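You operate a simulated robot arm through the tools that you are given. There is no shell and no other tool.

The job below is to be done with a simulated robot arm. You get a single attempt, and the scene is never put back.

TASK
Change the dryer tube on the blue drum and start its pump again.
Fine: yellow valve on the pump shut first; stand the drum's plain green tube on the white shelf, fit the purple one from that shelf; valve open last, till the feed gauge is in the green; the blue band tube stays. Set down upright: green dryer tube.
Where things are to end (x, y in the base frame): green dryer tube within 0.06 m of [0.59, -0.31].

The check looks at the end state, three seconds after you hand in, the way a careful person would. Anything else that was tipped, shoved, dropped, spilled or broken makes it a failure.

THE ROBOT
A 7-joint arm with a two-finger parallel gripper, fixed in place. Base frame: the origin is on the floor under the middle of its stand, x ahead of it, y to its left, z up; the work surface is at about z = 0.948. Lengths are in m, angles in degrees, forces in N, time in s.
It reaches about 1.112 m from its shoulder. Its first joint turns from -166.0 to 166.0 degrees. Payload 3.43 kg.
The tool frame sits at the grasp point between the pads (the TCP): z along the fingers, y along the line on which they close. The tips reach 0.034 m beyond it. Largest opening 0.128 m; finger width 0.024, thickness 0.012; the body of the gripper, 0.048 by 0.13 m, starts 0.096 m behind the TCP.
Orientation is that of the tool frame in the base frame, as [roll, pitch, yaw] about the fixed x, y, z axes, in that order (R = Rz(yaw) Ry(pitch) Rx(roll)). With the fingers straight down and closing along the base's y, the tool's x points along the base's -x, its y along +y and its z along -z.

THE INTERFACE
- The arm moves only by the tool servo_tool. Its argument "moves" is a list of rows, each an object (a shift or turn left out is 0, a gripper value left out holds the last) with "translation": the shift along the tool's x, y, z in m, a list of three; "angular": the turn, a rotation vector about the tool's x, y, z in degrees, a list of three; "fingers": the finger opening in m, from 0 to 0.128. In form: [{"translation": [dx, dy, dz], "angular": [wx, wy, wz], "fingers": fingers}, ...]. A call has 1 to 20 rows; each row is the pose to reach, as a shift and turn from the pose commanded when the call began, along the tool's axes at that moment. Rows are played at 5 a second. More than 0.05 m and 8.6 degrees between two rows, or a gripper value outside its range, and nothing of the call is played. Where a pose cannot be reached the arm comes as near as it can. A force on the tool above 70 N (or 10 N above the force at the start of the call, whichever is more), or a blocked arm, ends the call early, and 0.2 s more pass. Each finger travels about 0.153 m/s and halts on what it meets, pressing with about 40 N; the grip force reading is that of the motor and also rises with nothing between the fingers. The clock runs only during rows and for 0.2 s after the last one: add rows that repeat a pose to give the fingers time. The reply holds the time, the measured pose of the TCP, the force on the tool along the base axes, the opening and the grip force, in the units named above and with some noise, with the torque about the TCP (base axes, N m) and any sound that the robot's microphone picked up.
- Cameras (640 x 400 px; columns grow to the right, rows downward): "scene" is fixed at [0.0485, -0.6563, 1.6251]; the picture's right is [0.70, -0.71, 0.00], its down [-0.41, -0.40, -0.82] and it looks along [0.58, 0.57, -0.57] (base axes); focal length 333 px, centre (320, 200). "wrist" rides on the gripper at [0.076, -0.011, -0.16] in the tool frame; the picture's right is [0.15, 0.99, 0.00], its down [-0.88, 0.13, -0.46] and it looks along [-0.45, 0.07, 0.89] (tool axes); focal length 234 px, centre (320, 200).
- capture(camera): a new picture of that camera. No time passes.
- locate(camera, pixels): for up to 12 pixels [column, row] of the newest picture of that camera ("zoom" is the newest enlarged one), the place [x, y, z] in the base frame of the surface seen there, good to about 0.002 m, but the place of the scene camera against the robot may be out by one fixed shift of up to 0.018 m in any direction. No time passes.
- inspect(camera, box): a new picture of the part [left, top, right, bottom] of that camera's present view, enlarged. No time passes.
- hand_in(): hands the job in; it is judged then, once.

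Open the gripper and draw the arm clear of the work before you hand the job in, unless the task says otherwise.

The tools are called by a JSON object that holds its "api" and its "payload". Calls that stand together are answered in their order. servo_tool: Moves the arm, as the interface text tells. Its arguments: {"type":"object","properties":{"moves":{"type":"array"}},"required":["moves"]} The other tools are called the same way: capture (camera) takes a picture; locate (camera, pixels) gives the place of the surface under pixels of a picture; inspect (camera, box) takes an enlarged picture of a part of a camera's view; hand_in () hands the job in.

At the start:

```text
clock: 0.0
tool_pos: [0.5948, 0.0737, 1.2762]
tool_rot: [-180.0, -0.1, 180.0]
contact_force: [0.3, -0.4, -0.2]
moment: [0.0, 0.0, 0.01]
finger_gap: 0.1281
finger_force: 0.0
```

scene: 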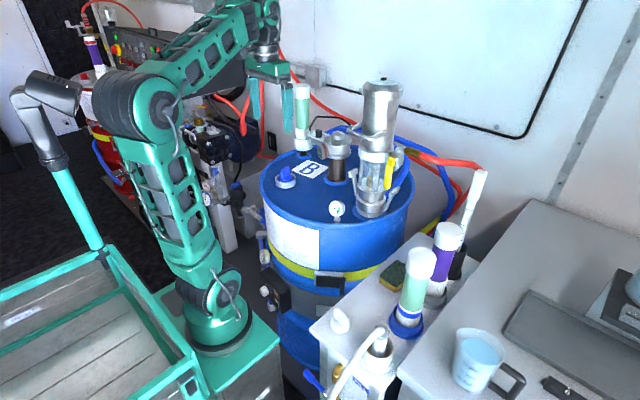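
wrist: 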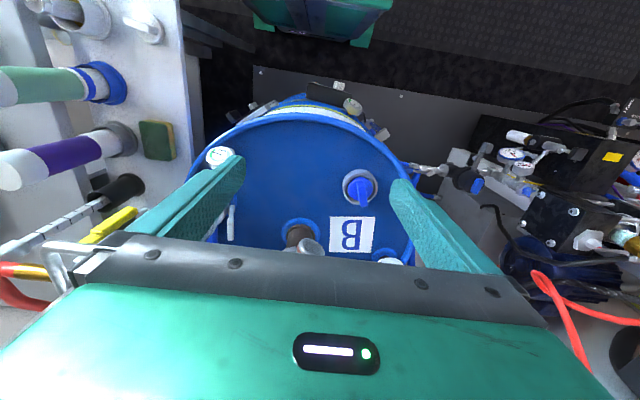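

I start by looking closely at the drum top, the pump and the shelf in the scene camera before moving anything.

{"api": "inspect", "payload": {"camera": "scene", "box": [260, 70, 430, 230]}}

{"api": "inspect", "payload": {"camera": "scene", "box": [310, 200, 510, 400]}}

{"api": "inspect", "payload": {"camera": "scene", "box": [340, 70, 420, 220]}}

{"api": "inspect", "payload": {"camera": "scene", "box": [70, 20, 290, 240]}}

```text
2.50 times, centred on (345, 150) of scene
```

zoom: 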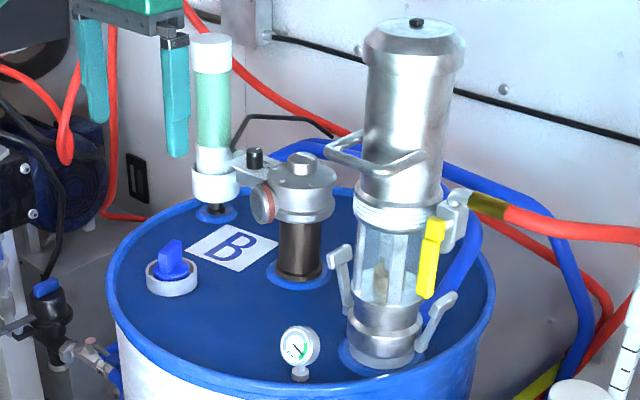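

```text
2.00 times, centred on (410, 300) of scene
```

zoom: 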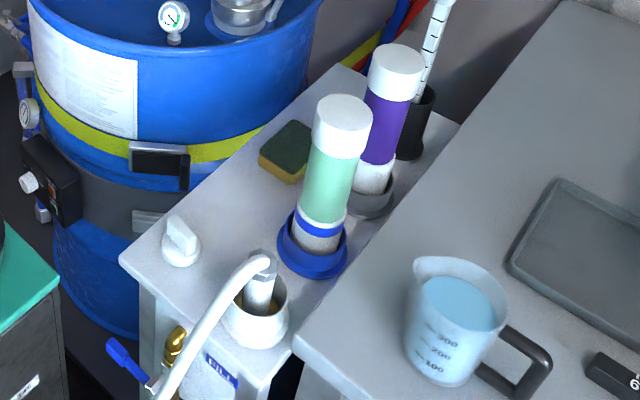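

```text
2.67 times, centred on (380, 145) of scene
```

zoom: 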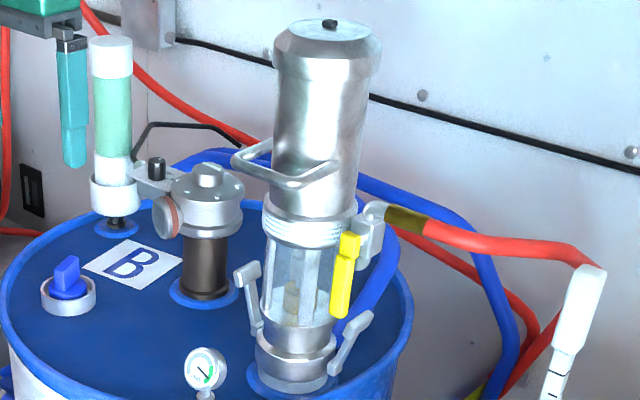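

```text
1.82 times, centred on (180, 130) of scene
```

zoom: 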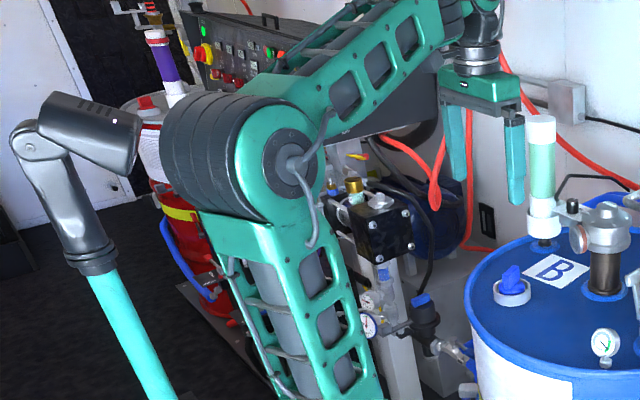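

The drum's tube sits at about (303,110) in a holder, the yellow valve at about (388,170), a gauge at (337,209), and the shelf tubes at (415,285) green with blue band and (440,260) purple. I zoom on each and measure.

{"api": "inspect", "payload": {"camera": "scene", "box": [320, 195, 352, 220]}}

{"api": "inspect", "payload": {"camera": "scene", "box": [368, 140, 432, 180]}}

{"api": "inspect", "payload": {"camera": "scene", "box": [280, 80, 360, 170]}}

{"api": "inspect", "payload": {"camera": "scene", "box": [250, 220, 350, 300]}}

{"api": "locate", "payload": {"camera": "scene", "pixels": [[303, 84], [302, 86], [302, 110], [302, 145], [337, 209], [388, 170], [382, 82], [450, 228], [423, 252], [405, 325], [360, 300], [311, 170]]}}

```text
16.00 times, centred on (336, 208) of scene
```

zoom: 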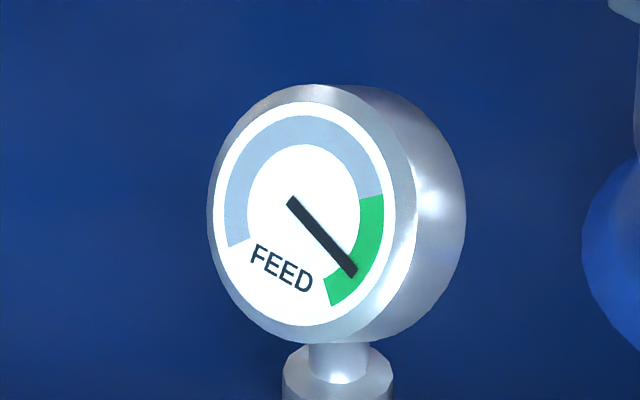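

```text
10.00 times, centred on (400, 160) of scene
```

zoom: 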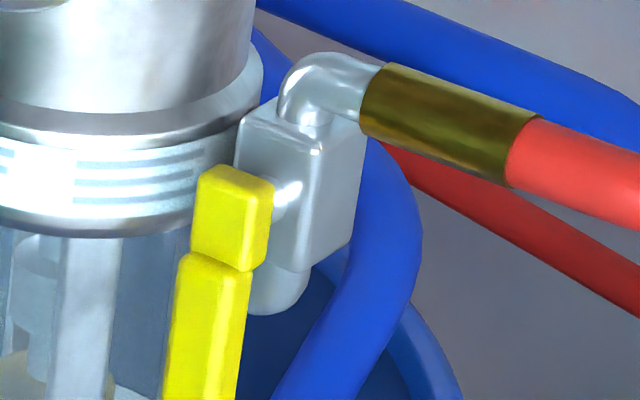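

```text
4.44 times, centred on (320, 125) of scene
```

zoom: 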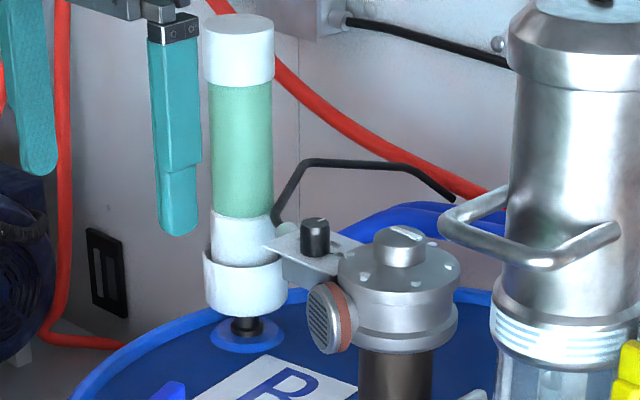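

```text
5.00 times, centred on (300, 260) of scene
```

zoom: 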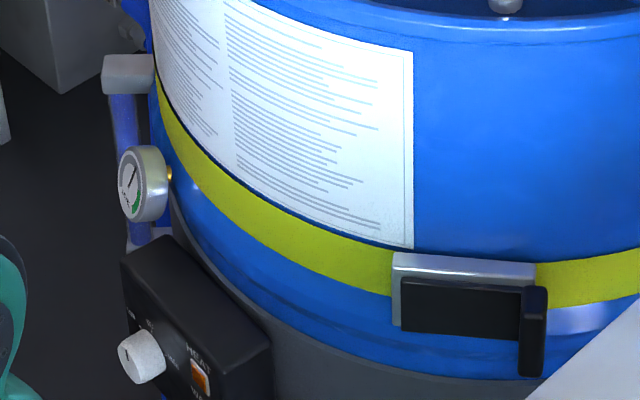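

```text
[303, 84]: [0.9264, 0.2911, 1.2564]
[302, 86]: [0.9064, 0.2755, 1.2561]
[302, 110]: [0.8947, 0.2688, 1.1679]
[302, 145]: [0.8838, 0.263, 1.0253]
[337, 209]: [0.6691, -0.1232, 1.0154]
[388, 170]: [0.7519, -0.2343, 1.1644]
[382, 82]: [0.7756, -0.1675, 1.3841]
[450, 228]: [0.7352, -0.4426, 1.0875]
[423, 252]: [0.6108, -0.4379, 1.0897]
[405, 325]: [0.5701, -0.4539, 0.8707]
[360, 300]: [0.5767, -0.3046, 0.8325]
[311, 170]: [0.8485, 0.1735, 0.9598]
```

The FEED gauge on the drum top currently reads in the green, and the yellow handle hangs down along the valve body (open). I now measure shelf and tube points in both cameras.

{"api": "locate", "payload": {"camera": "wrist", "pixels": [[20, 85], [90, 83], [10, 170], [110, 140], [157, 140], [125, 187], [170, 60], [220, 155], [352, 235], [361, 190], [100, 225], [390, 262]]}}

{"api": "locate", "payload": {"camera": "scene", "pixels": [[375, 285], [340, 320], [395, 275], [407, 330], [437, 300], [455, 260], [440, 240], [418, 258], [330, 335], [420, 300], [480, 330], [210, 335]]}}

{"api": "inspect", "payload": {"camera": "wrist", "box": [0, 0, 240, 280]}}

{"api": "inspect", "payload": {"camera": "scene", "box": [380, 215, 480, 345]}}

```text
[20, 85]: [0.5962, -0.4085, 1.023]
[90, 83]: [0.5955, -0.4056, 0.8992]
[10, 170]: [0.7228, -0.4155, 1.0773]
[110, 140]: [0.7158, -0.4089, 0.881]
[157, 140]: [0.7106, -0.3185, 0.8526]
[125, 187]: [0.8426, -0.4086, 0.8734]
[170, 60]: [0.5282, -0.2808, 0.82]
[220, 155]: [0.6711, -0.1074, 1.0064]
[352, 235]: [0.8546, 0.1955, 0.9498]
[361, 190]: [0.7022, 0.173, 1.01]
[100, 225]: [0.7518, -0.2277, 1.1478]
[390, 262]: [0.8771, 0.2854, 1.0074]
```

```text
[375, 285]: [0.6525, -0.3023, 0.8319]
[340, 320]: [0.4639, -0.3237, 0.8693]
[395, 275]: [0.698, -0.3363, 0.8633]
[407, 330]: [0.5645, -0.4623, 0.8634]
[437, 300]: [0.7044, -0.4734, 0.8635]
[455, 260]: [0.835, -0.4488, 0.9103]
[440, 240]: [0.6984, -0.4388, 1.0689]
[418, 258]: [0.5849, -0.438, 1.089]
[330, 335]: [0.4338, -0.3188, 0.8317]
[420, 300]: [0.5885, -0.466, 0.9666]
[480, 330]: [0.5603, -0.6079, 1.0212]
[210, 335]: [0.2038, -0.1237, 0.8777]
```

```text
1.43 times, centred on (120, 140) of wrist
```

zoom: 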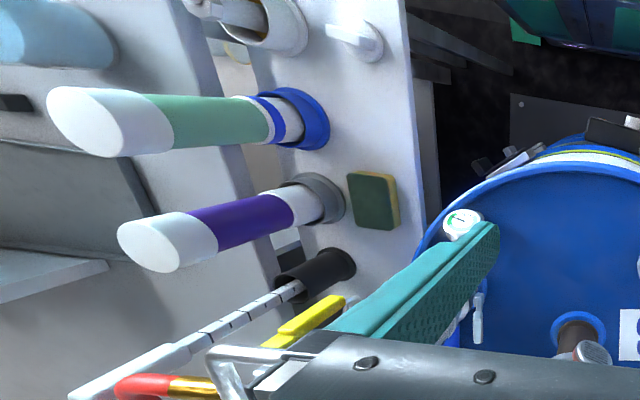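

```text
3.08 times, centred on (430, 280) of scene
```

zoom: 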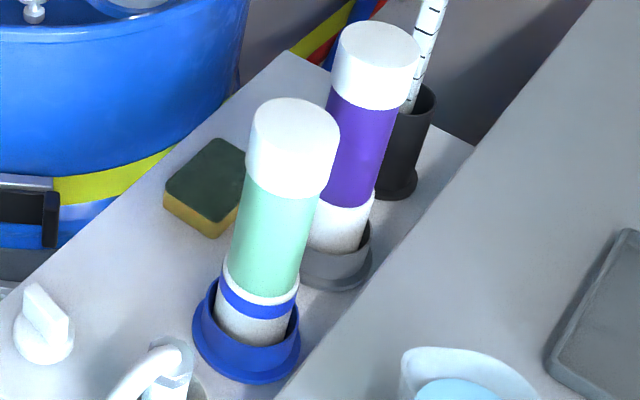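

The wrist picture puts the shelf top at z≈0.820 and the scene picture at about 0.832, so the scene camera reads roughly 0.012 high. I locate points on the arm itself to learn where its base and shoulder are, and zoom on the parts I must reach around.

{"api": "locate", "payload": {"camera": "scene", "pixels": [[165, 105], [180, 200], [215, 290], [225, 325], [200, 60], [260, 20], [265, 70], [285, 90], [50, 110], [65, 200], [20, 320], [265, 345]]}}

{"api": "inspect", "payload": {"camera": "scene", "box": [0, 0, 320, 400]}}

```text
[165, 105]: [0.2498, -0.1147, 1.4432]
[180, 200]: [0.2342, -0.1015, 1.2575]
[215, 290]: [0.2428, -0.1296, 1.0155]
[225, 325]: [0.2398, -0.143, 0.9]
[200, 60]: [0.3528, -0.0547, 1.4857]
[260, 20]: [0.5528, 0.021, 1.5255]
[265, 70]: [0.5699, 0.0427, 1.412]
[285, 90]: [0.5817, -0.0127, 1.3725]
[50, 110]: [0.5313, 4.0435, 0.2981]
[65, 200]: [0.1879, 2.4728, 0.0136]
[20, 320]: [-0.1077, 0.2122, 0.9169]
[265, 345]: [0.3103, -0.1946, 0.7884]
```

```text
1.00 times, centred on (160, 200) of scene (not enlarged: the box is as wide or as high as the picture)
```

zoom: 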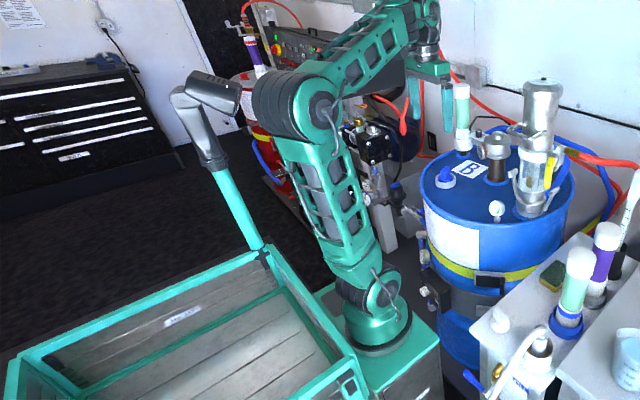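

The arm stands at about (0.24,-0.06) and can reach everything from there. Now I measure the valve: handle hub, handle tip, body and shaft.

{"api": "inspect", "payload": {"camera": "scene", "box": [360, 140, 424, 220]}}

{"api": "locate", "payload": {"camera": "scene", "pixels": [[390, 161], [393, 162], [391, 175], [389, 180], [386, 187], [384, 172], [404, 160], [407, 150], [398, 158], [402, 172], [420, 152], [412, 165]]}}

{"api": "inspect", "payload": {"camera": "wrist", "box": [0, 190, 160, 290]}}

```text
5.00 times, centred on (392, 180) of scene
```

zoom: 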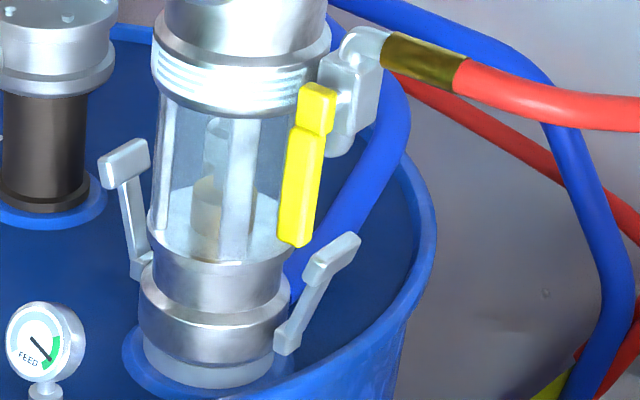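

```text
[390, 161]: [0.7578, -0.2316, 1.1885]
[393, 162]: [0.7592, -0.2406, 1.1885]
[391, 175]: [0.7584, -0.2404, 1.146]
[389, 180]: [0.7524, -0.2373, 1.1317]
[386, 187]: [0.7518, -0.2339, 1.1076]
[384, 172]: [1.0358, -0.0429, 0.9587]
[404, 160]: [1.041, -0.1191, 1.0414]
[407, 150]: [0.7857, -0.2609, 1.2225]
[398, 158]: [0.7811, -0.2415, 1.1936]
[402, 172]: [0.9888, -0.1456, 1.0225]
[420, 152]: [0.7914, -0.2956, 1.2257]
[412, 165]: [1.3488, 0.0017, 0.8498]
```

```text
4.00 times, centred on (80, 240) of wrist
```

zoom: 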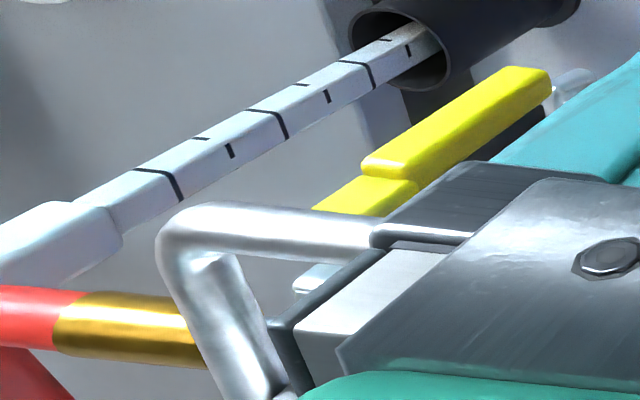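

The lever hangs from its hub near (0.758,-0.236,1.19) and its body is behind it at x≈0.785, so it turns about the base x axis. I measure the pump's loop handle, the leaning stick, hose, wall and other nearby obstacles.

{"api": "locate", "payload": {"camera": "scene", "pixels": [[348, 133], [358, 137], [371, 133], [365, 190], [398, 190], [393, 205], [480, 180], [470, 205], [440, 160], [460, 255], [345, 160], [338, 138]]}}

{"api": "locate", "payload": {"camera": "scene", "pixels": [[375, 180], [365, 115], [395, 115], [380, 105], [373, 155], [303, 70], [330, 100], [310, 128], [320, 140], [302, 152], [287, 175], [340, 165]]}}

{"api": "inspect", "payload": {"camera": "scene", "box": [430, 150, 500, 290]}}

```text
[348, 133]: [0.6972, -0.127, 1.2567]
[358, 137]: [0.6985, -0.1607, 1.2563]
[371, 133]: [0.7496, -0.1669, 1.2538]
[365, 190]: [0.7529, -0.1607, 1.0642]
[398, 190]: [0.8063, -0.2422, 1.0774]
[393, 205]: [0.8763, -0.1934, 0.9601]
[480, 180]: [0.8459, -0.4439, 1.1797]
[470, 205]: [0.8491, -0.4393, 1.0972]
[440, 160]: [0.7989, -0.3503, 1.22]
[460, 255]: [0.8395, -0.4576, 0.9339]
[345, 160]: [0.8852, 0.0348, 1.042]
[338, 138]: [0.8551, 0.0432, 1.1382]
```

```text
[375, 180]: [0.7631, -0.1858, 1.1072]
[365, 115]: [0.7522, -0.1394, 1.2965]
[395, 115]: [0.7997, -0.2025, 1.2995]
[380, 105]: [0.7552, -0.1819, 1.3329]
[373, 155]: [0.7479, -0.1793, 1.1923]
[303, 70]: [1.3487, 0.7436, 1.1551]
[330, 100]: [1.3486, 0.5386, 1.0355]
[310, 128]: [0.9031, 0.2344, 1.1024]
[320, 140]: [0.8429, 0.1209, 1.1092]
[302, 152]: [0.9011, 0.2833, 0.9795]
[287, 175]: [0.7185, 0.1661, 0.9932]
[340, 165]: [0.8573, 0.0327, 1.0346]
```

```text
2.86 times, centred on (465, 220) of scene
```

zoom: 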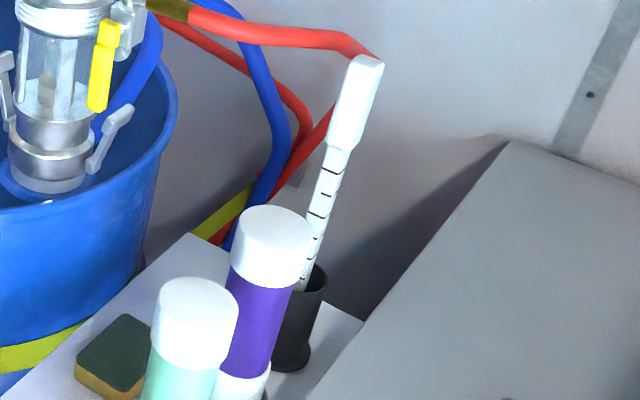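

Everything nearby is mapped: bail handle at x≈0.70, z≈1.245, leaning stick at about (0.845,-0.44). I move in front of the valve with the gripper tilted 45° forward so the wrist camera looks at it, staying at x≈0.60, in front of the pump.

{"api": "servo_tool", "payload": {"moves": [{"translation": [0, -0.046, 0.012], "angular": [0, -7.5, 0], "fingers": 0.128}, {"translation": [0, -0.092, 0.025], "angular": [0, -15, 0]}, {"translation": [0, -0.138, 0.038], "angular": [0, -22.5, 0]}, {"translation": [0, -0.184, 0.05], "angular": [0, -30, 0]}, {"translation": [0, -0.23, 0.063], "angular": [0, -37.5, 0]}, {"translation": [0, -0.274, 0.076], "angular": [0, -45, 0]}, {"translation": [0, -0.274, 0.076], "angular": [0, -45, 0]}]}}

{"api": "capture", "payload": {"camera": "wrist"}}

{"api": "capture", "payload": {"camera": "scene"}}

```text
clock: 1.6
tool_pos: [0.5805, -0.2013, 1.2092]
tool_rot: [180.0, 45.8, 180.0]
contact_force: [-0.2, 0.4, 0.1]
moment: [0.02, 0.0, -0.03]
finger_gap: 0.128
finger_force: 0.1
```

```text
taken
```

wrist: 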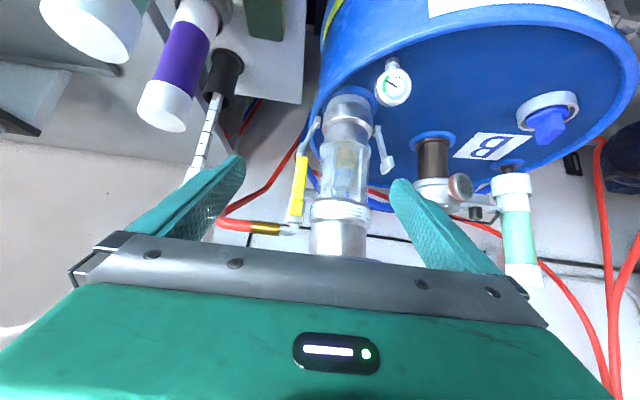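

```text
taken
```

scene: 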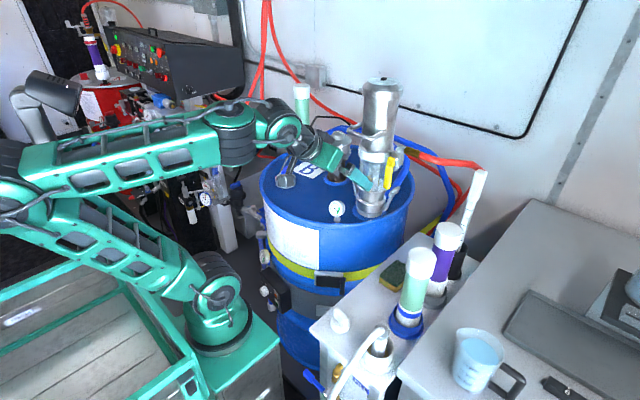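

The wrist image is upside-down now; the yellow lever is at (300,185) with the hub at the bottom, next to the pump's clear section. I enlarge it and locate points; the reading shows the arm perhaps not settled yet.

{"api": "inspect", "payload": {"camera": "wrist", "box": [250, 90, 410, 260]}}

{"api": "locate", "payload": {"camera": "wrist", "pixels": [[303, 160], [300, 175], [298, 188], [296, 205], [295, 212], [292, 222], [340, 170], [342, 210], [325, 215], [340, 238], [301, 150], [285, 229]]}}

{"api": "servo_tool", "payload": {"moves": [{"translation": [0, 0, 0]}]}}

```text
2.35 times, centred on (330, 175) of wrist
```

zoom: 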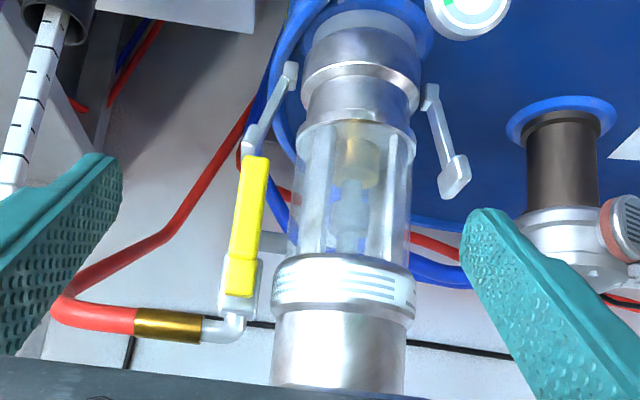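

```text
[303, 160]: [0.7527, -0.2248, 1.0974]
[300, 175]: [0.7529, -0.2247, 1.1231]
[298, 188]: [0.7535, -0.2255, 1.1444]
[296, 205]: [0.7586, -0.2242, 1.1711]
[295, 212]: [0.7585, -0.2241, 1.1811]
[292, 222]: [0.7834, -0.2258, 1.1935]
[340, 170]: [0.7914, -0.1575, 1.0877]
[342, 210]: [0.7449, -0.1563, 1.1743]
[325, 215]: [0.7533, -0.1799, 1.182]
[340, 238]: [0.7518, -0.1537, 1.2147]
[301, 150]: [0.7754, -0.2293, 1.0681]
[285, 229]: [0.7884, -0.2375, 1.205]
```

```text
clock: 2.0
tool_pos: [0.5803, -0.201, 1.2088]
tool_rot: [-180.0, 45.7, -180.0]
contact_force: [0.2, 0.3, 0.8]
moment: [-0.02, -0.04, 0.0]
finger_gap: 0.1281
finger_force: 0.1
```

The arm stopped about 1.4 cm short in x/z of what I asked (elbow folded), but the lever is measured well: centre y≈-0.225, front face x≈0.753, hub z≈1.174, tip z≈1.092. I will push it toward -y with the +y finger, so first I move to a pre-approach point and check that it is reached.

{"api": "servo_tool", "payload": {"moves": [{"translation": [-0.0205, -0.02, 0.0214], "fingers": 0.1}, {"translation": [-0.041, -0.04, 0.0429]}, {"translation": [-0.0615, -0.0592, 0.0643]}, {"translation": [-0.0615, -0.0592, 0.0643]}, {"translation": [-0.0615, -0.0592, 0.0643]}]}}

{"api": "capture", "payload": {"camera": "wrist"}}

{"api": "capture", "payload": {"camera": "scene"}}

```text
clock: 3.2
tool_pos: [0.6677, -0.26, 1.208]
tool_rot: [-179.9, 45.7, -180.0]
contact_force: [0.4, 0.2, -0.1]
moment: [0.03, 0.0, 0.02]
finger_gap: 0.1002
finger_force: 0.0
```

```text
taken
```

wrist: 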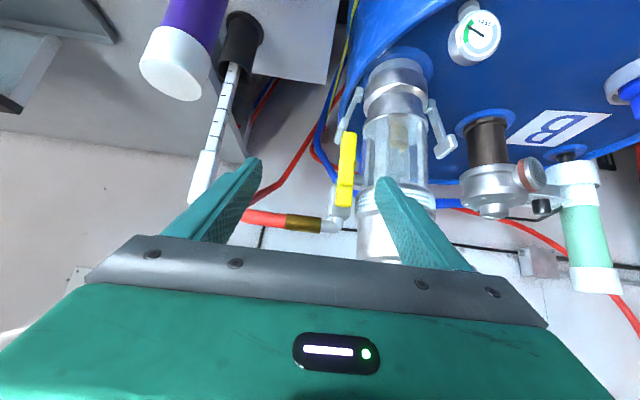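

```text
taken
```

scene: 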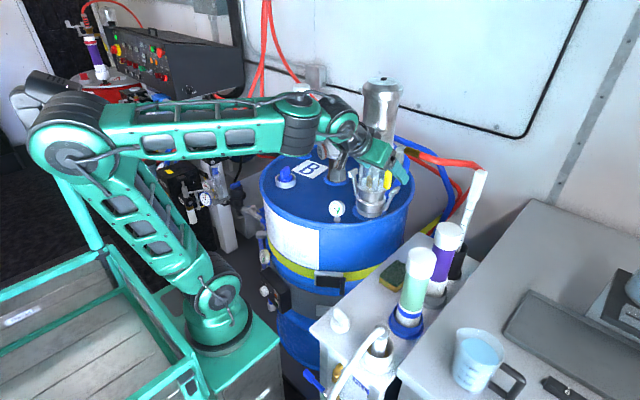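

The move was reproduced exactly (constant offset from the earlier limit). The lever is at (347,165), the right finger tip at (388,185). I re-measure the lever, glass and cam lever from this closer view before sliding in.

{"api": "inspect", "payload": {"camera": "wrist", "box": [310, 60, 470, 260]}}

{"api": "locate", "payload": {"camera": "wrist", "pixels": [[348, 135], [342, 150], [353, 150], [348, 165], [343, 185], [350, 200], [345, 207], [364, 150], [367, 140], [338, 140], [358, 95], [360, 195]]}}

```text
2.00 times, centred on (390, 160) of wrist
```

zoom: 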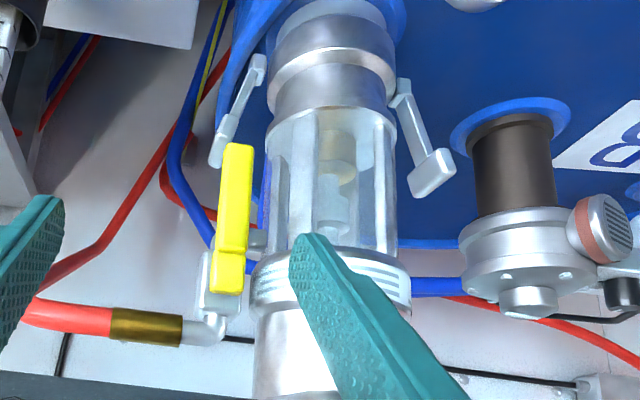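

```text
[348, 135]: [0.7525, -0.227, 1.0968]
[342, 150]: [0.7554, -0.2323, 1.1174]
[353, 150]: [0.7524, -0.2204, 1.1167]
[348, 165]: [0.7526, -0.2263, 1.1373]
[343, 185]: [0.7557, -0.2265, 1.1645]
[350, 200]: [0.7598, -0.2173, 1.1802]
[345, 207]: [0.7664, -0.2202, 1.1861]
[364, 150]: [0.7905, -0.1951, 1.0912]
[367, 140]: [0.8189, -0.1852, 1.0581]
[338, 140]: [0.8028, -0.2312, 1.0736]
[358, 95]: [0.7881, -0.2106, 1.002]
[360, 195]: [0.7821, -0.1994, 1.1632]
```

Lever spans y from -0.2325 to -0.2185 with its front at x=0.7525; the glass edge is at y≈-0.195. The +y finger occupies y -0.210 to -0.198, so I slide it in along the tool axis until its tip is beside the lever.

{"api": "servo_tool", "payload": {"moves": [{"translation": [-0.001, 0, 0.03]}, {"translation": [-0.002, 0, 0.06]}, {"translation": [-0.003, 0, 0.08]}, {"translation": [-0.0032, 0, 0.0985]}, {"translation": [-0.0032, 0, 0.0985]}]}}

{"api": "capture", "payload": {"camera": "wrist"}}

{"api": "inspect", "payload": {"camera": "scene", "box": [330, 120, 450, 230]}}

```text
clock: 4.4
tool_pos: [0.7408, -0.2595, 1.1396]
tool_rot: [-180.0, 45.7, 179.8]
contact_force: [0.6, 0.7, -0.6]
moment: [-0.01, -0.03, -0.03]
finger_gap: 0.1001
finger_force: 0.1
```

```text
taken
```

wrist: 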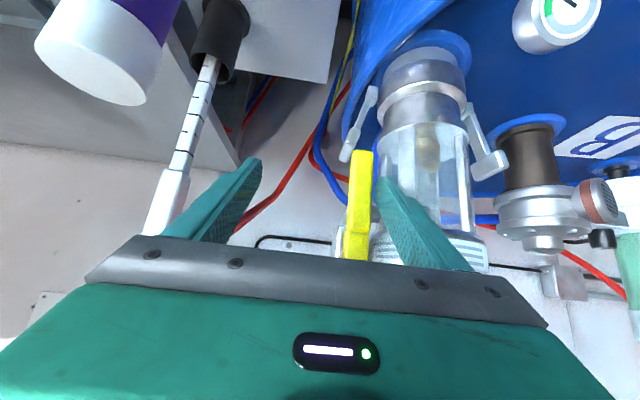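

```text
3.64 times, centred on (390, 175) of scene
```

zoom: 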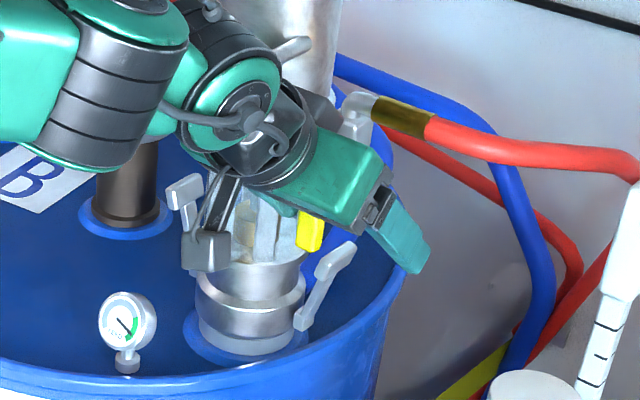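

The right finger is now beside the lever's pump side and clear on both sides. I push the lever toward -y along an arc, first to about 45°, then look.

{"api": "servo_tool", "payload": {"moves": [{"translation": [0, -0.009, 0]}, {"translation": [0.001, -0.0137, 0.001]}, {"translation": [0.002, -0.0184, 0.002]}, {"translation": [0.0024, -0.0237, 0.0024]}, {"translation": [0.0026, -0.0291, 0.0026]}, {"translation": [0.0022, -0.035, 0.0022]}, {"translation": [0.0014, -0.041, 0.0014]}]}}

{"api": "capture", "payload": {"camera": "wrist"}}

{"api": "inspect", "payload": {"camera": "scene", "box": [320, 195, 352, 220]}}

```text
clock: 6.0
tool_pos: [0.741, -0.2998, 1.1395]
tool_rot: [179.9, 45.6, 179.9]
contact_force: [-0.4, -0.3, -0.4]
moment: [-0.02, 0.0, -0.01]
finger_gap: 0.1001
finger_force: 0.0
```

```text
taken
```

wrist: 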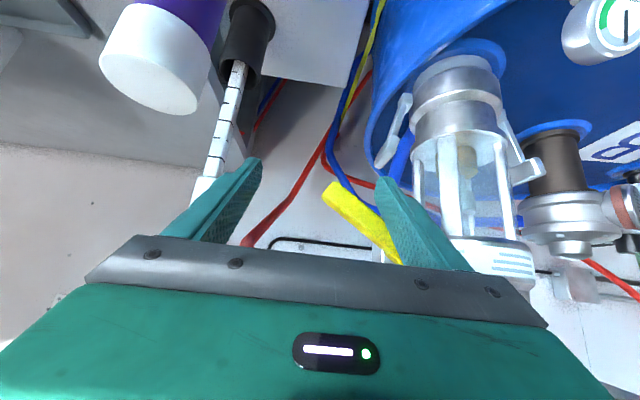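

```text
16.00 times, centred on (336, 208) of scene
```

zoom: 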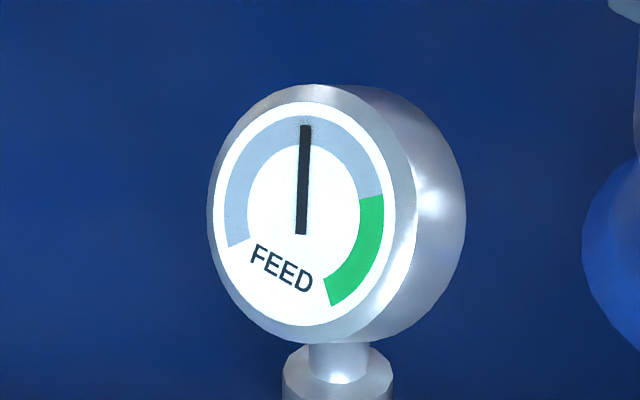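

The lever has turned about 45° and the FEED needle fell to straight up, so the direction is right. I continue the arc, now mostly upward, to the 90° stop.

{"api": "servo_tool", "payload": {"moves": [{"translation": [-0.002, -0.006, -0.002]}, {"translation": [-0.004, -0.0119, -0.0039]}, {"translation": [-0.0072, -0.0175, -0.007]}, {"translation": [-0.0107, -0.0228, -0.0104]}, {"translation": [-0.0154, -0.027, -0.015]}, {"translation": [-0.018, -0.029, -0.0175]}, {"translation": [-0.02, -0.031, -0.0195]}]}}

{"api": "capture", "payload": {"camera": "wrist"}}

{"api": "inspect", "payload": {"camera": "scene", "box": [320, 195, 352, 220]}}

{"api": "inspect", "payload": {"camera": "scene", "box": [350, 120, 450, 220]}}

```text
clock: 7.6
tool_pos: [0.74, -0.3312, 1.1617]
tool_rot: [179.6, 44.9, 179.7]
contact_force: [-26.1, 10.3, -51.8]
moment: [-3.24, 0.52, 1.29]
finger_gap: 0.1057
finger_force: 4.7
```

```text
taken
```

wrist: 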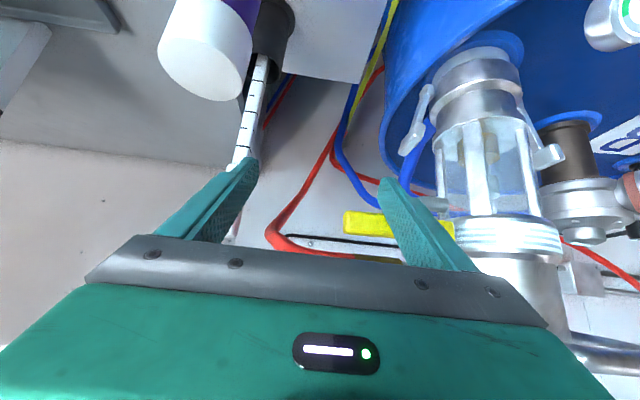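

```text
16.00 times, centred on (336, 208) of scene
```

zoom: 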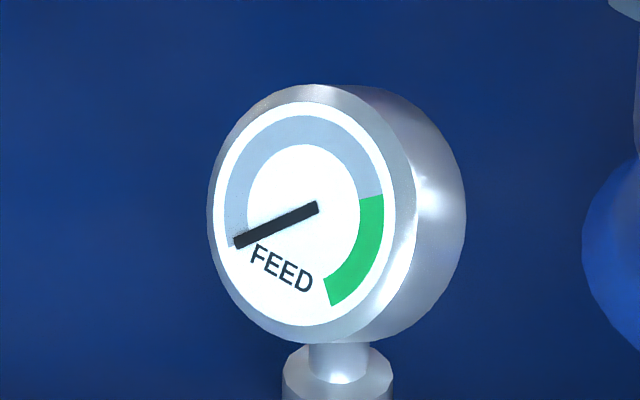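

```text
4.00 times, centred on (400, 170) of scene
```

zoom: 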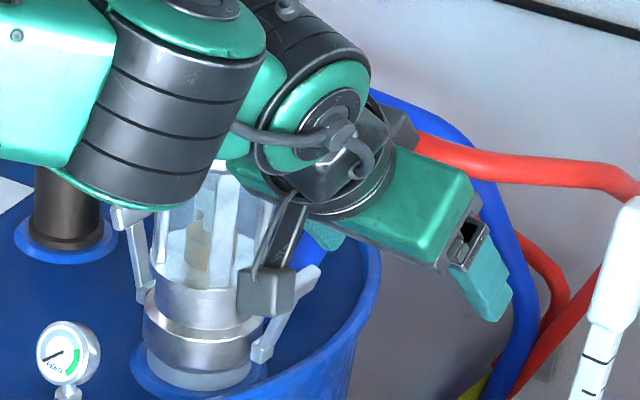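

The lever is horizontal at (400,222) in the wrist view and the FEED needle is at zero, with about 58 N against the stop: the valve is shut. I ease off downward, then withdraw along the tool axis.

{"api": "servo_tool", "payload": {"moves": [{"translation": [0.006, 0.0, 0.004]}, {"translation": [0.012, 0.0, 0.006]}, {"translation": [0.012, 0.0, -0.03]}, {"translation": [0.012, 0.0, -0.07]}, {"translation": [0.012, 0.0, -0.11]}, {"translation": [0.012, 0.0, -0.14]}, {"translation": [0.012, 0.0, -0.14]}]}}

{"api": "capture", "payload": {"camera": "wrist"}}

{"api": "capture", "payload": {"camera": "scene"}}

{"api": "inspect", "payload": {"camera": "scene", "box": [320, 195, 352, 220]}}

```text
clock: 9.2
tool_pos: [0.6306, -0.3343, 1.2578]
tool_rot: [-180.0, 45.6, 180.0]
contact_force: [-0.2, 0.3, 0.1]
moment: [0.01, 0.04, 0.02]
finger_gap: 0.0999
finger_force: 0.0
```

```text
taken
```

wrist: 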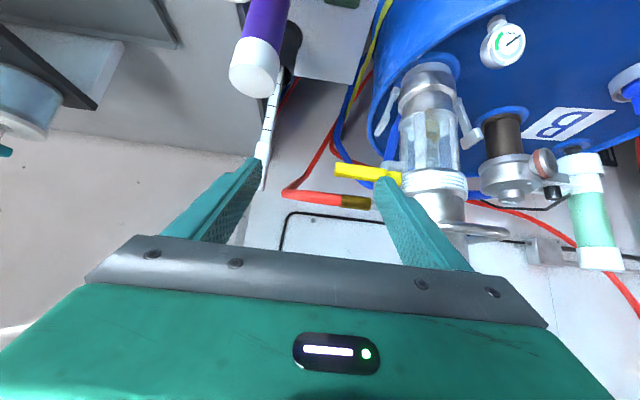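

```text
taken
```

scene: 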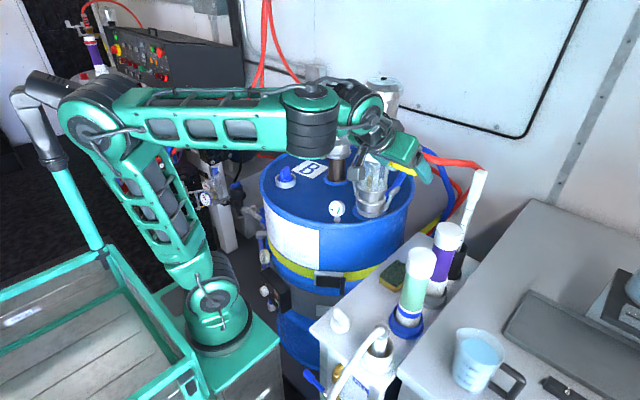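

```text
16.00 times, centred on (336, 208) of scene
```

zoom: 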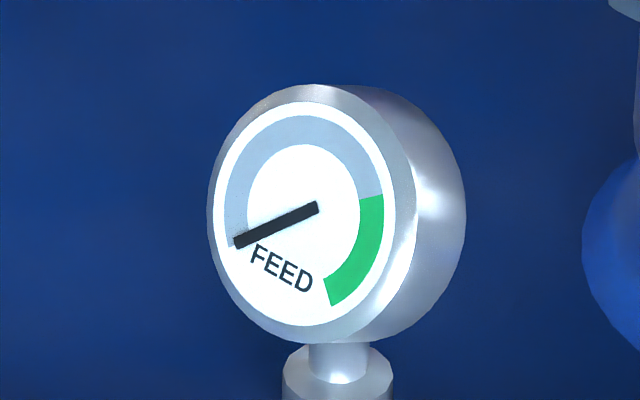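

Valve is shut and stays shut after release. Now I go back to fingers-down orientation, passing in front of the pump and rising to z≈1.40, to look at the drum's tube.

{"api": "servo_tool", "payload": {"moves": [{"translation": [-0.01, 0.0418, -0.0151], "angular": [0, 5.7, 0], "fingers": 0.11}, {"translation": [-0.0201, 0.0835, -0.0302], "angular": [0, 11.4, 0]}, {"translation": [-0.0302, 0.1253, -0.0453], "angular": [0, 17.1, 0]}, {"translation": [-0.0402, 0.167, -0.0604], "angular": [0, 22.8, 0]}, {"translation": [-0.0503, 0.2088, -0.0755], "angular": [0, 28.5, 0]}, {"translation": [-0.0603, 0.2505, -0.0906], "angular": [0, 34.2, 0]}, {"translation": [-0.0704, 0.2923, -0.1057], "angular": [0, 39.9, 0]}, {"translation": [-0.0804, 0.334, -0.1208], "angular": [0, 45.6, 0]}, {"translation": [-0.0804, 0.334, -0.1208], "angular": [0, 45.6, 0]}]}}

{"api": "capture", "payload": {"camera": "wrist"}}

{"api": "capture", "payload": {"camera": "scene"}}

```text
clock: 10.8
tool_pos: [0.5929, -0.0498, 1.3867]
tool_rot: [179.8, 10.2, -179.3]
contact_force: [119.5, -53.0, -142.0]
moment: [10.76, 3.8, 7.67]
finger_gap: 0.1099
finger_force: 0.1
stopped in row 7: the force on the tool passed its limit at 277 N (the readings are from after the stop); the commanded pose is now the measured one
```

```text
taken
```

wrist: 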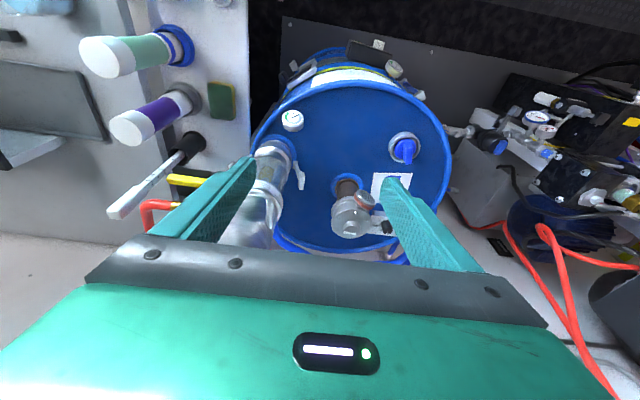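

```text
taken
```

scene: 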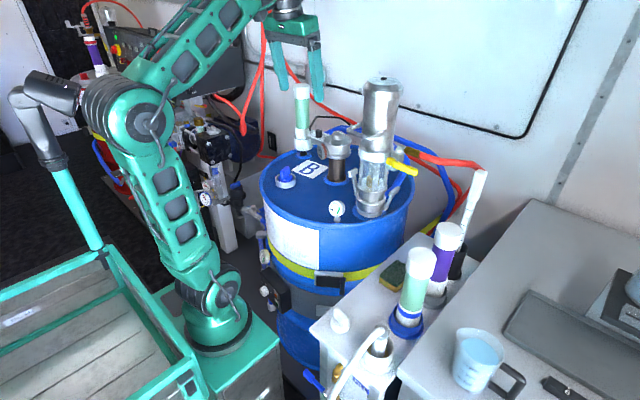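

The call ended with a force spike (277 N) though the gripper appears in free air in the picture at (295,45). Before anything else I check whether the force persists and look at what the arm may be touching.

{"api": "servo_tool", "payload": {"moves": [{"translation": [0, 0, 0]}]}}

{"api": "inspect", "payload": {"camera": "scene", "box": [200, 0, 360, 120]}}

{"api": "inspect", "payload": {"camera": "scene", "box": [0, 0, 220, 220]}}

{"api": "inspect", "payload": {"camera": "scene", "box": [260, 70, 430, 230]}}

```text
clock: 11.2
tool_pos: [0.5972, -0.0488, 1.3847]
tool_rot: [179.8, 9.9, -179.7]
contact_force: [116.5, -33.2, -145.2]
moment: [7.43, 3.1, 5.34]
finger_gap: 0.1099
finger_force: 0.1
```

```text
3.33 times, centred on (280, 60) of scene
```

zoom: 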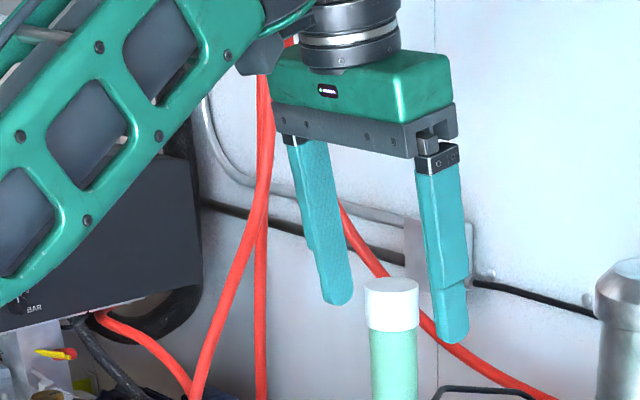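

```text
1.82 times, centred on (110, 110) of scene
```

zoom: 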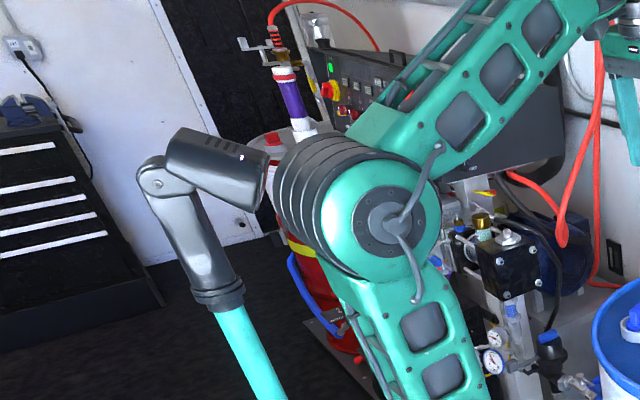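

```text
2.50 times, centred on (345, 150) of scene
```

zoom: 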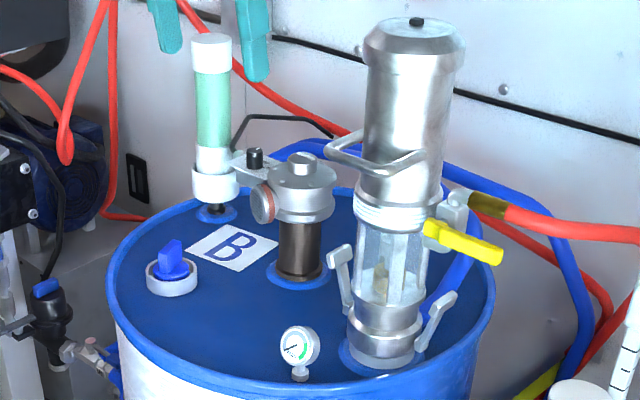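

The dark camera bracket on the gripper at about (258,50) of the zoom is pressed against the forearm: a self-contact from pointing straight down while high and close in; nothing in the scene was touched. I relieve it by tilting forward again and moving down and forward.

{"api": "servo_tool", "payload": {"moves": [{"translation": [-0.005, 0, 0.012], "angular": [0, -4, 0]}, {"translation": [-0.01, 0, 0.027], "angular": [0, -8, 0]}, {"translation": [-0.021, 0, 0.0545], "angular": [0, -12, 0]}, {"translation": [-0.021, 0, 0.0545], "angular": [0, -12, 0]}]}}

{"api": "capture", "payload": {"camera": "scene"}}

{"api": "inspect", "payload": {"camera": "scene", "box": [200, 0, 360, 120]}}

```text
clock: 12.2
tool_pos: [0.6233, -0.0496, 1.332]
tool_rot: [180.0, 21.2, -179.7]
contact_force: [-1.1, -0.3, -0.7]
moment: [-0.01, -0.02, 0.03]
finger_gap: 0.1099
finger_force: 0.0
```

```text
taken
```

scene: 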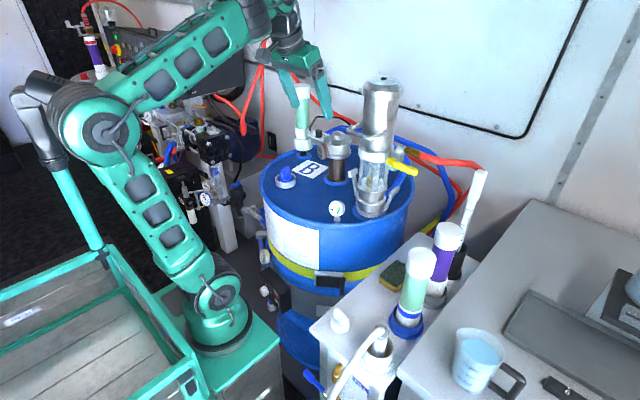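

```text
3.33 times, centred on (280, 60) of scene
```

zoom: 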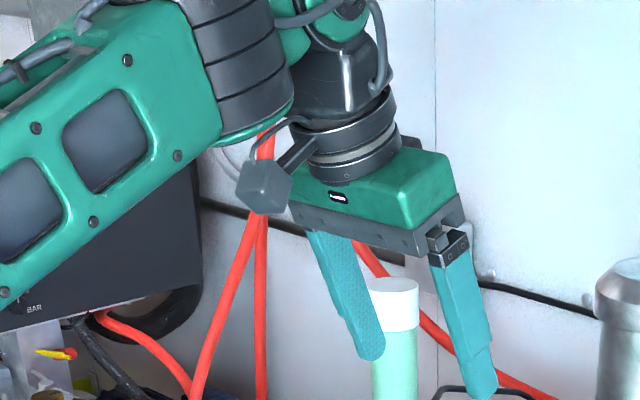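

Contact is cleared (forces ~0). I now move to a viewing pose near the drum's tube at (0.78, 0.22, 1.33), keeping the 21° forward tilt.

{"api": "servo_tool", "payload": {"moves": [{"translation": [-0.0209, 0.0386, 0.0081]}, {"translation": [-0.0418, 0.0771, 0.0162]}, {"translation": [-0.0627, 0.1157, 0.0243]}, {"translation": [-0.0837, 0.1543, 0.0325]}, {"translation": [-0.1046, 0.1929, 0.0406]}, {"translation": [-0.1255, 0.2314, 0.0487]}, {"translation": [-0.1464, 0.27, 0.0568]}, {"translation": [-0.1464, 0.27, 0.0568]}]}}

{"api": "capture", "payload": {"camera": "wrist"}}

{"api": "capture", "payload": {"camera": "scene"}}

```text
clock: 14.2
tool_pos: [0.6477, 0.3725, 1.3477]
tool_rot: [-179.3, 22.0, -161.9]
contact_force: [-1.8, 1.8, -1.6]
moment: [-0.19, -0.17, -0.09]
finger_gap: 0.1097
finger_force: 0.0
out of reach, approached as far as the arm can: row 7, 8
stopped in row 8: the arm was blocked; the commanded pose is now the measured one
```

```text
taken
```

wrist: 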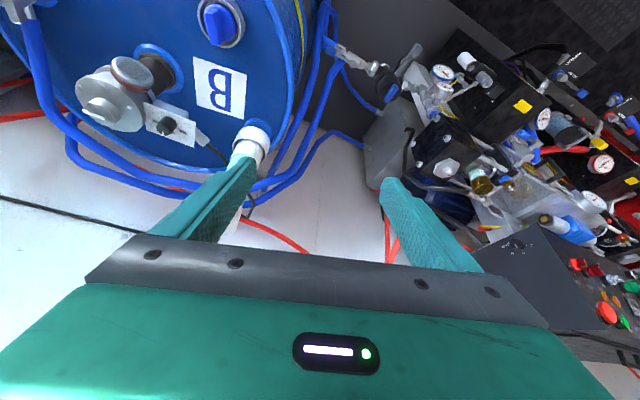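

```text
taken
```

scene: 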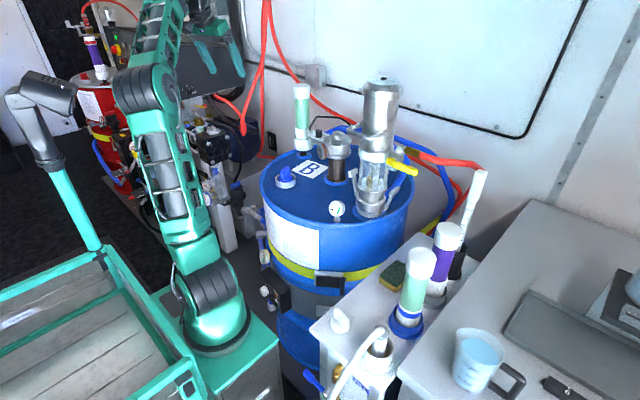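

The arm could not follow the last rows and drifted to (0.648,0.373,1.348) with the yaw turned 18°; nothing is touched (forces ~0). I measure where its links are now to understand the limits before choosing another path.

{"api": "inspect", "payload": {"camera": "scene", "box": [80, 0, 300, 200]}}

{"api": "locate", "payload": {"camera": "scene", "pixels": [[215, 330], [205, 280], [190, 240], [170, 180], [155, 140], [135, 90], [165, 80], [165, 30], [185, 10], [205, 45], [220, 60], [232, 40]]}}

{"api": "servo_tool", "payload": {"moves": [{"translation": [0, 0, 0]}]}}

```text
2.00 times, centred on (190, 100) of scene
```

zoom: 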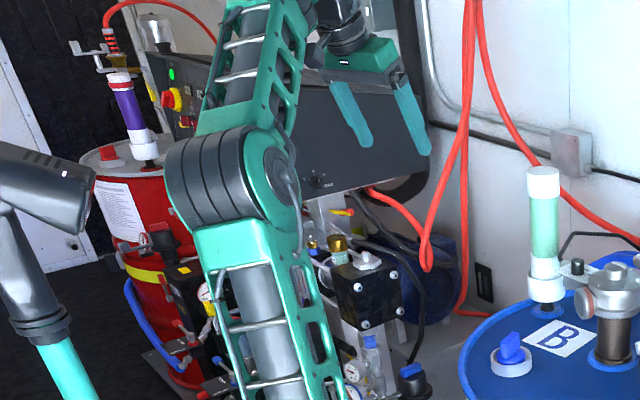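

```text
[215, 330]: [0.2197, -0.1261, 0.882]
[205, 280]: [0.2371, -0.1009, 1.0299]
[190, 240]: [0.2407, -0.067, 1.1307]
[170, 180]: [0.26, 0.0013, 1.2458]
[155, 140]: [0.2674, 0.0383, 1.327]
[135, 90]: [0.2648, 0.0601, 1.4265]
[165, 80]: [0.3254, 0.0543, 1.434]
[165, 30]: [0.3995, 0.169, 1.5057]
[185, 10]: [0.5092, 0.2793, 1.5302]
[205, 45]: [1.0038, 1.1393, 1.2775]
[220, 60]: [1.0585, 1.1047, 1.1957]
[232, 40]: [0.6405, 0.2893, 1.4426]
```

```text
clock: 14.6
tool_pos: [0.6586, 0.3673, 1.3451]
tool_rot: [-179.6, 21.9, -162.4]
contact_force: [0.5, 0.7, -0.1]
moment: [0.0, -0.02, -0.02]
finger_gap: 0.1102
finger_force: 0.0
```

The arm's wrist simply cannot get that far while pointing almost down; its full reach needs a forward tilt. I will work at the drum tube with a 45° tilt and the hand aimed along the line from the arm (azimuth ~27°). First I move to a viewing pose at (0.66,0.15,1.27), tilting to 45°.

{"api": "servo_tool", "payload": {"moves": [{"translation": [0.0176, -0.0415, 0.0091], "angular": [0, -4.6, 0]}, {"translation": [0.0351, -0.083, 0.0183], "angular": [0, -9.2, 0]}, {"translation": [0.0527, -0.1245, 0.0274], "angular": [0, -13.9, 0]}, {"translation": [0.0702, -0.166, 0.0366], "angular": [0, -18.5, 0]}, {"translation": [0.0878, -0.2075, 0.0457], "angular": [0, -23.1, 0]}, {"translation": [0.0878, -0.2075, 0.0457], "angular": [0, -23.1, 0]}]}}

{"api": "capture", "payload": {"camera": "wrist"}}

{"api": "capture", "payload": {"camera": "scene"}}

```text
clock: 15.4
tool_pos: [0.7592, 0.0923, 1.3324]
tool_rot: [-177.3, 37.2, -177.0]
contact_force: [2.4, -1.4, -1.0]
moment: [0.16, 0.15, 0.11]
finger_gap: 0.1099
finger_force: 0.1
stopped in row 3: the arm was blocked; the commanded pose is now the measured one
```

```text
taken
```

wrist: 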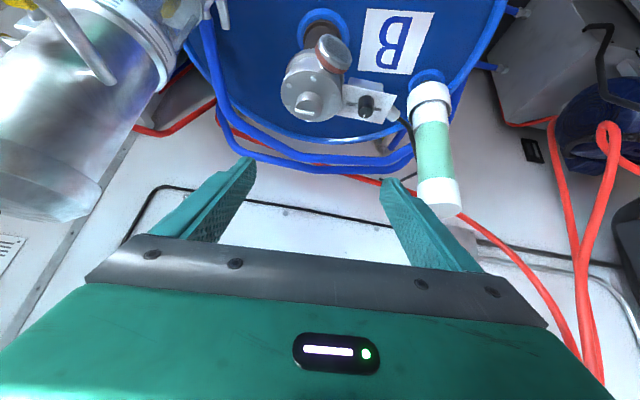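

```text
taken
```

scene: 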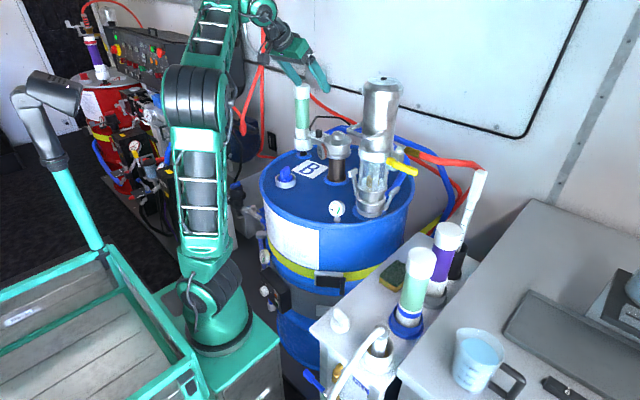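

The arm is still swinging into a new posture (blocked flag again, but force ~0). I let it settle with a null row and read the pose.

{"api": "servo_tool", "payload": {"moves": [{"translation": [0, 0, 0]}, {"translation": [0, 0, 0]}, {"translation": [0, 0, 0]}]}}

{"api": "capture", "payload": {"camera": "scene"}}

{"api": "capture", "payload": {"camera": "wrist"}}

```text
clock: 16.2
tool_pos: [0.7578, 0.095, 1.3329]
tool_rot: [-177.2, 37.3, -176.8]
contact_force: [-0.9, -0.3, -0.2]
moment: [0.0, 0.01, -0.04]
finger_gap: 0.1101
finger_force: 0.0
```

```text
taken
```

scene: 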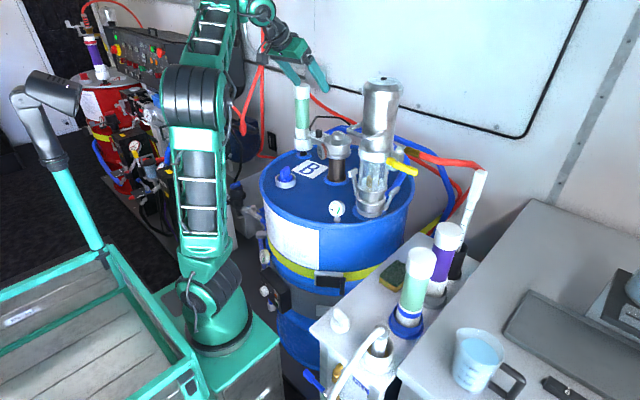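

```text
taken
```

wrist: 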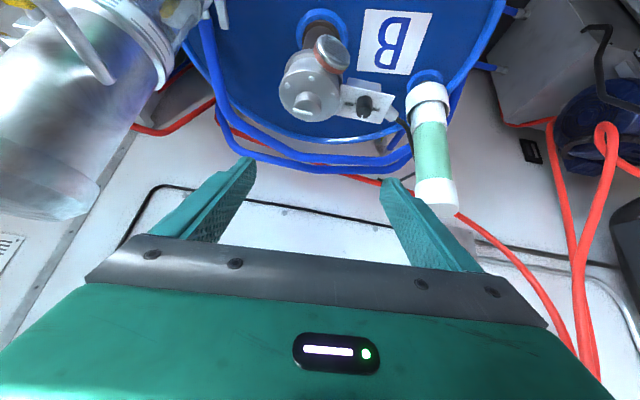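

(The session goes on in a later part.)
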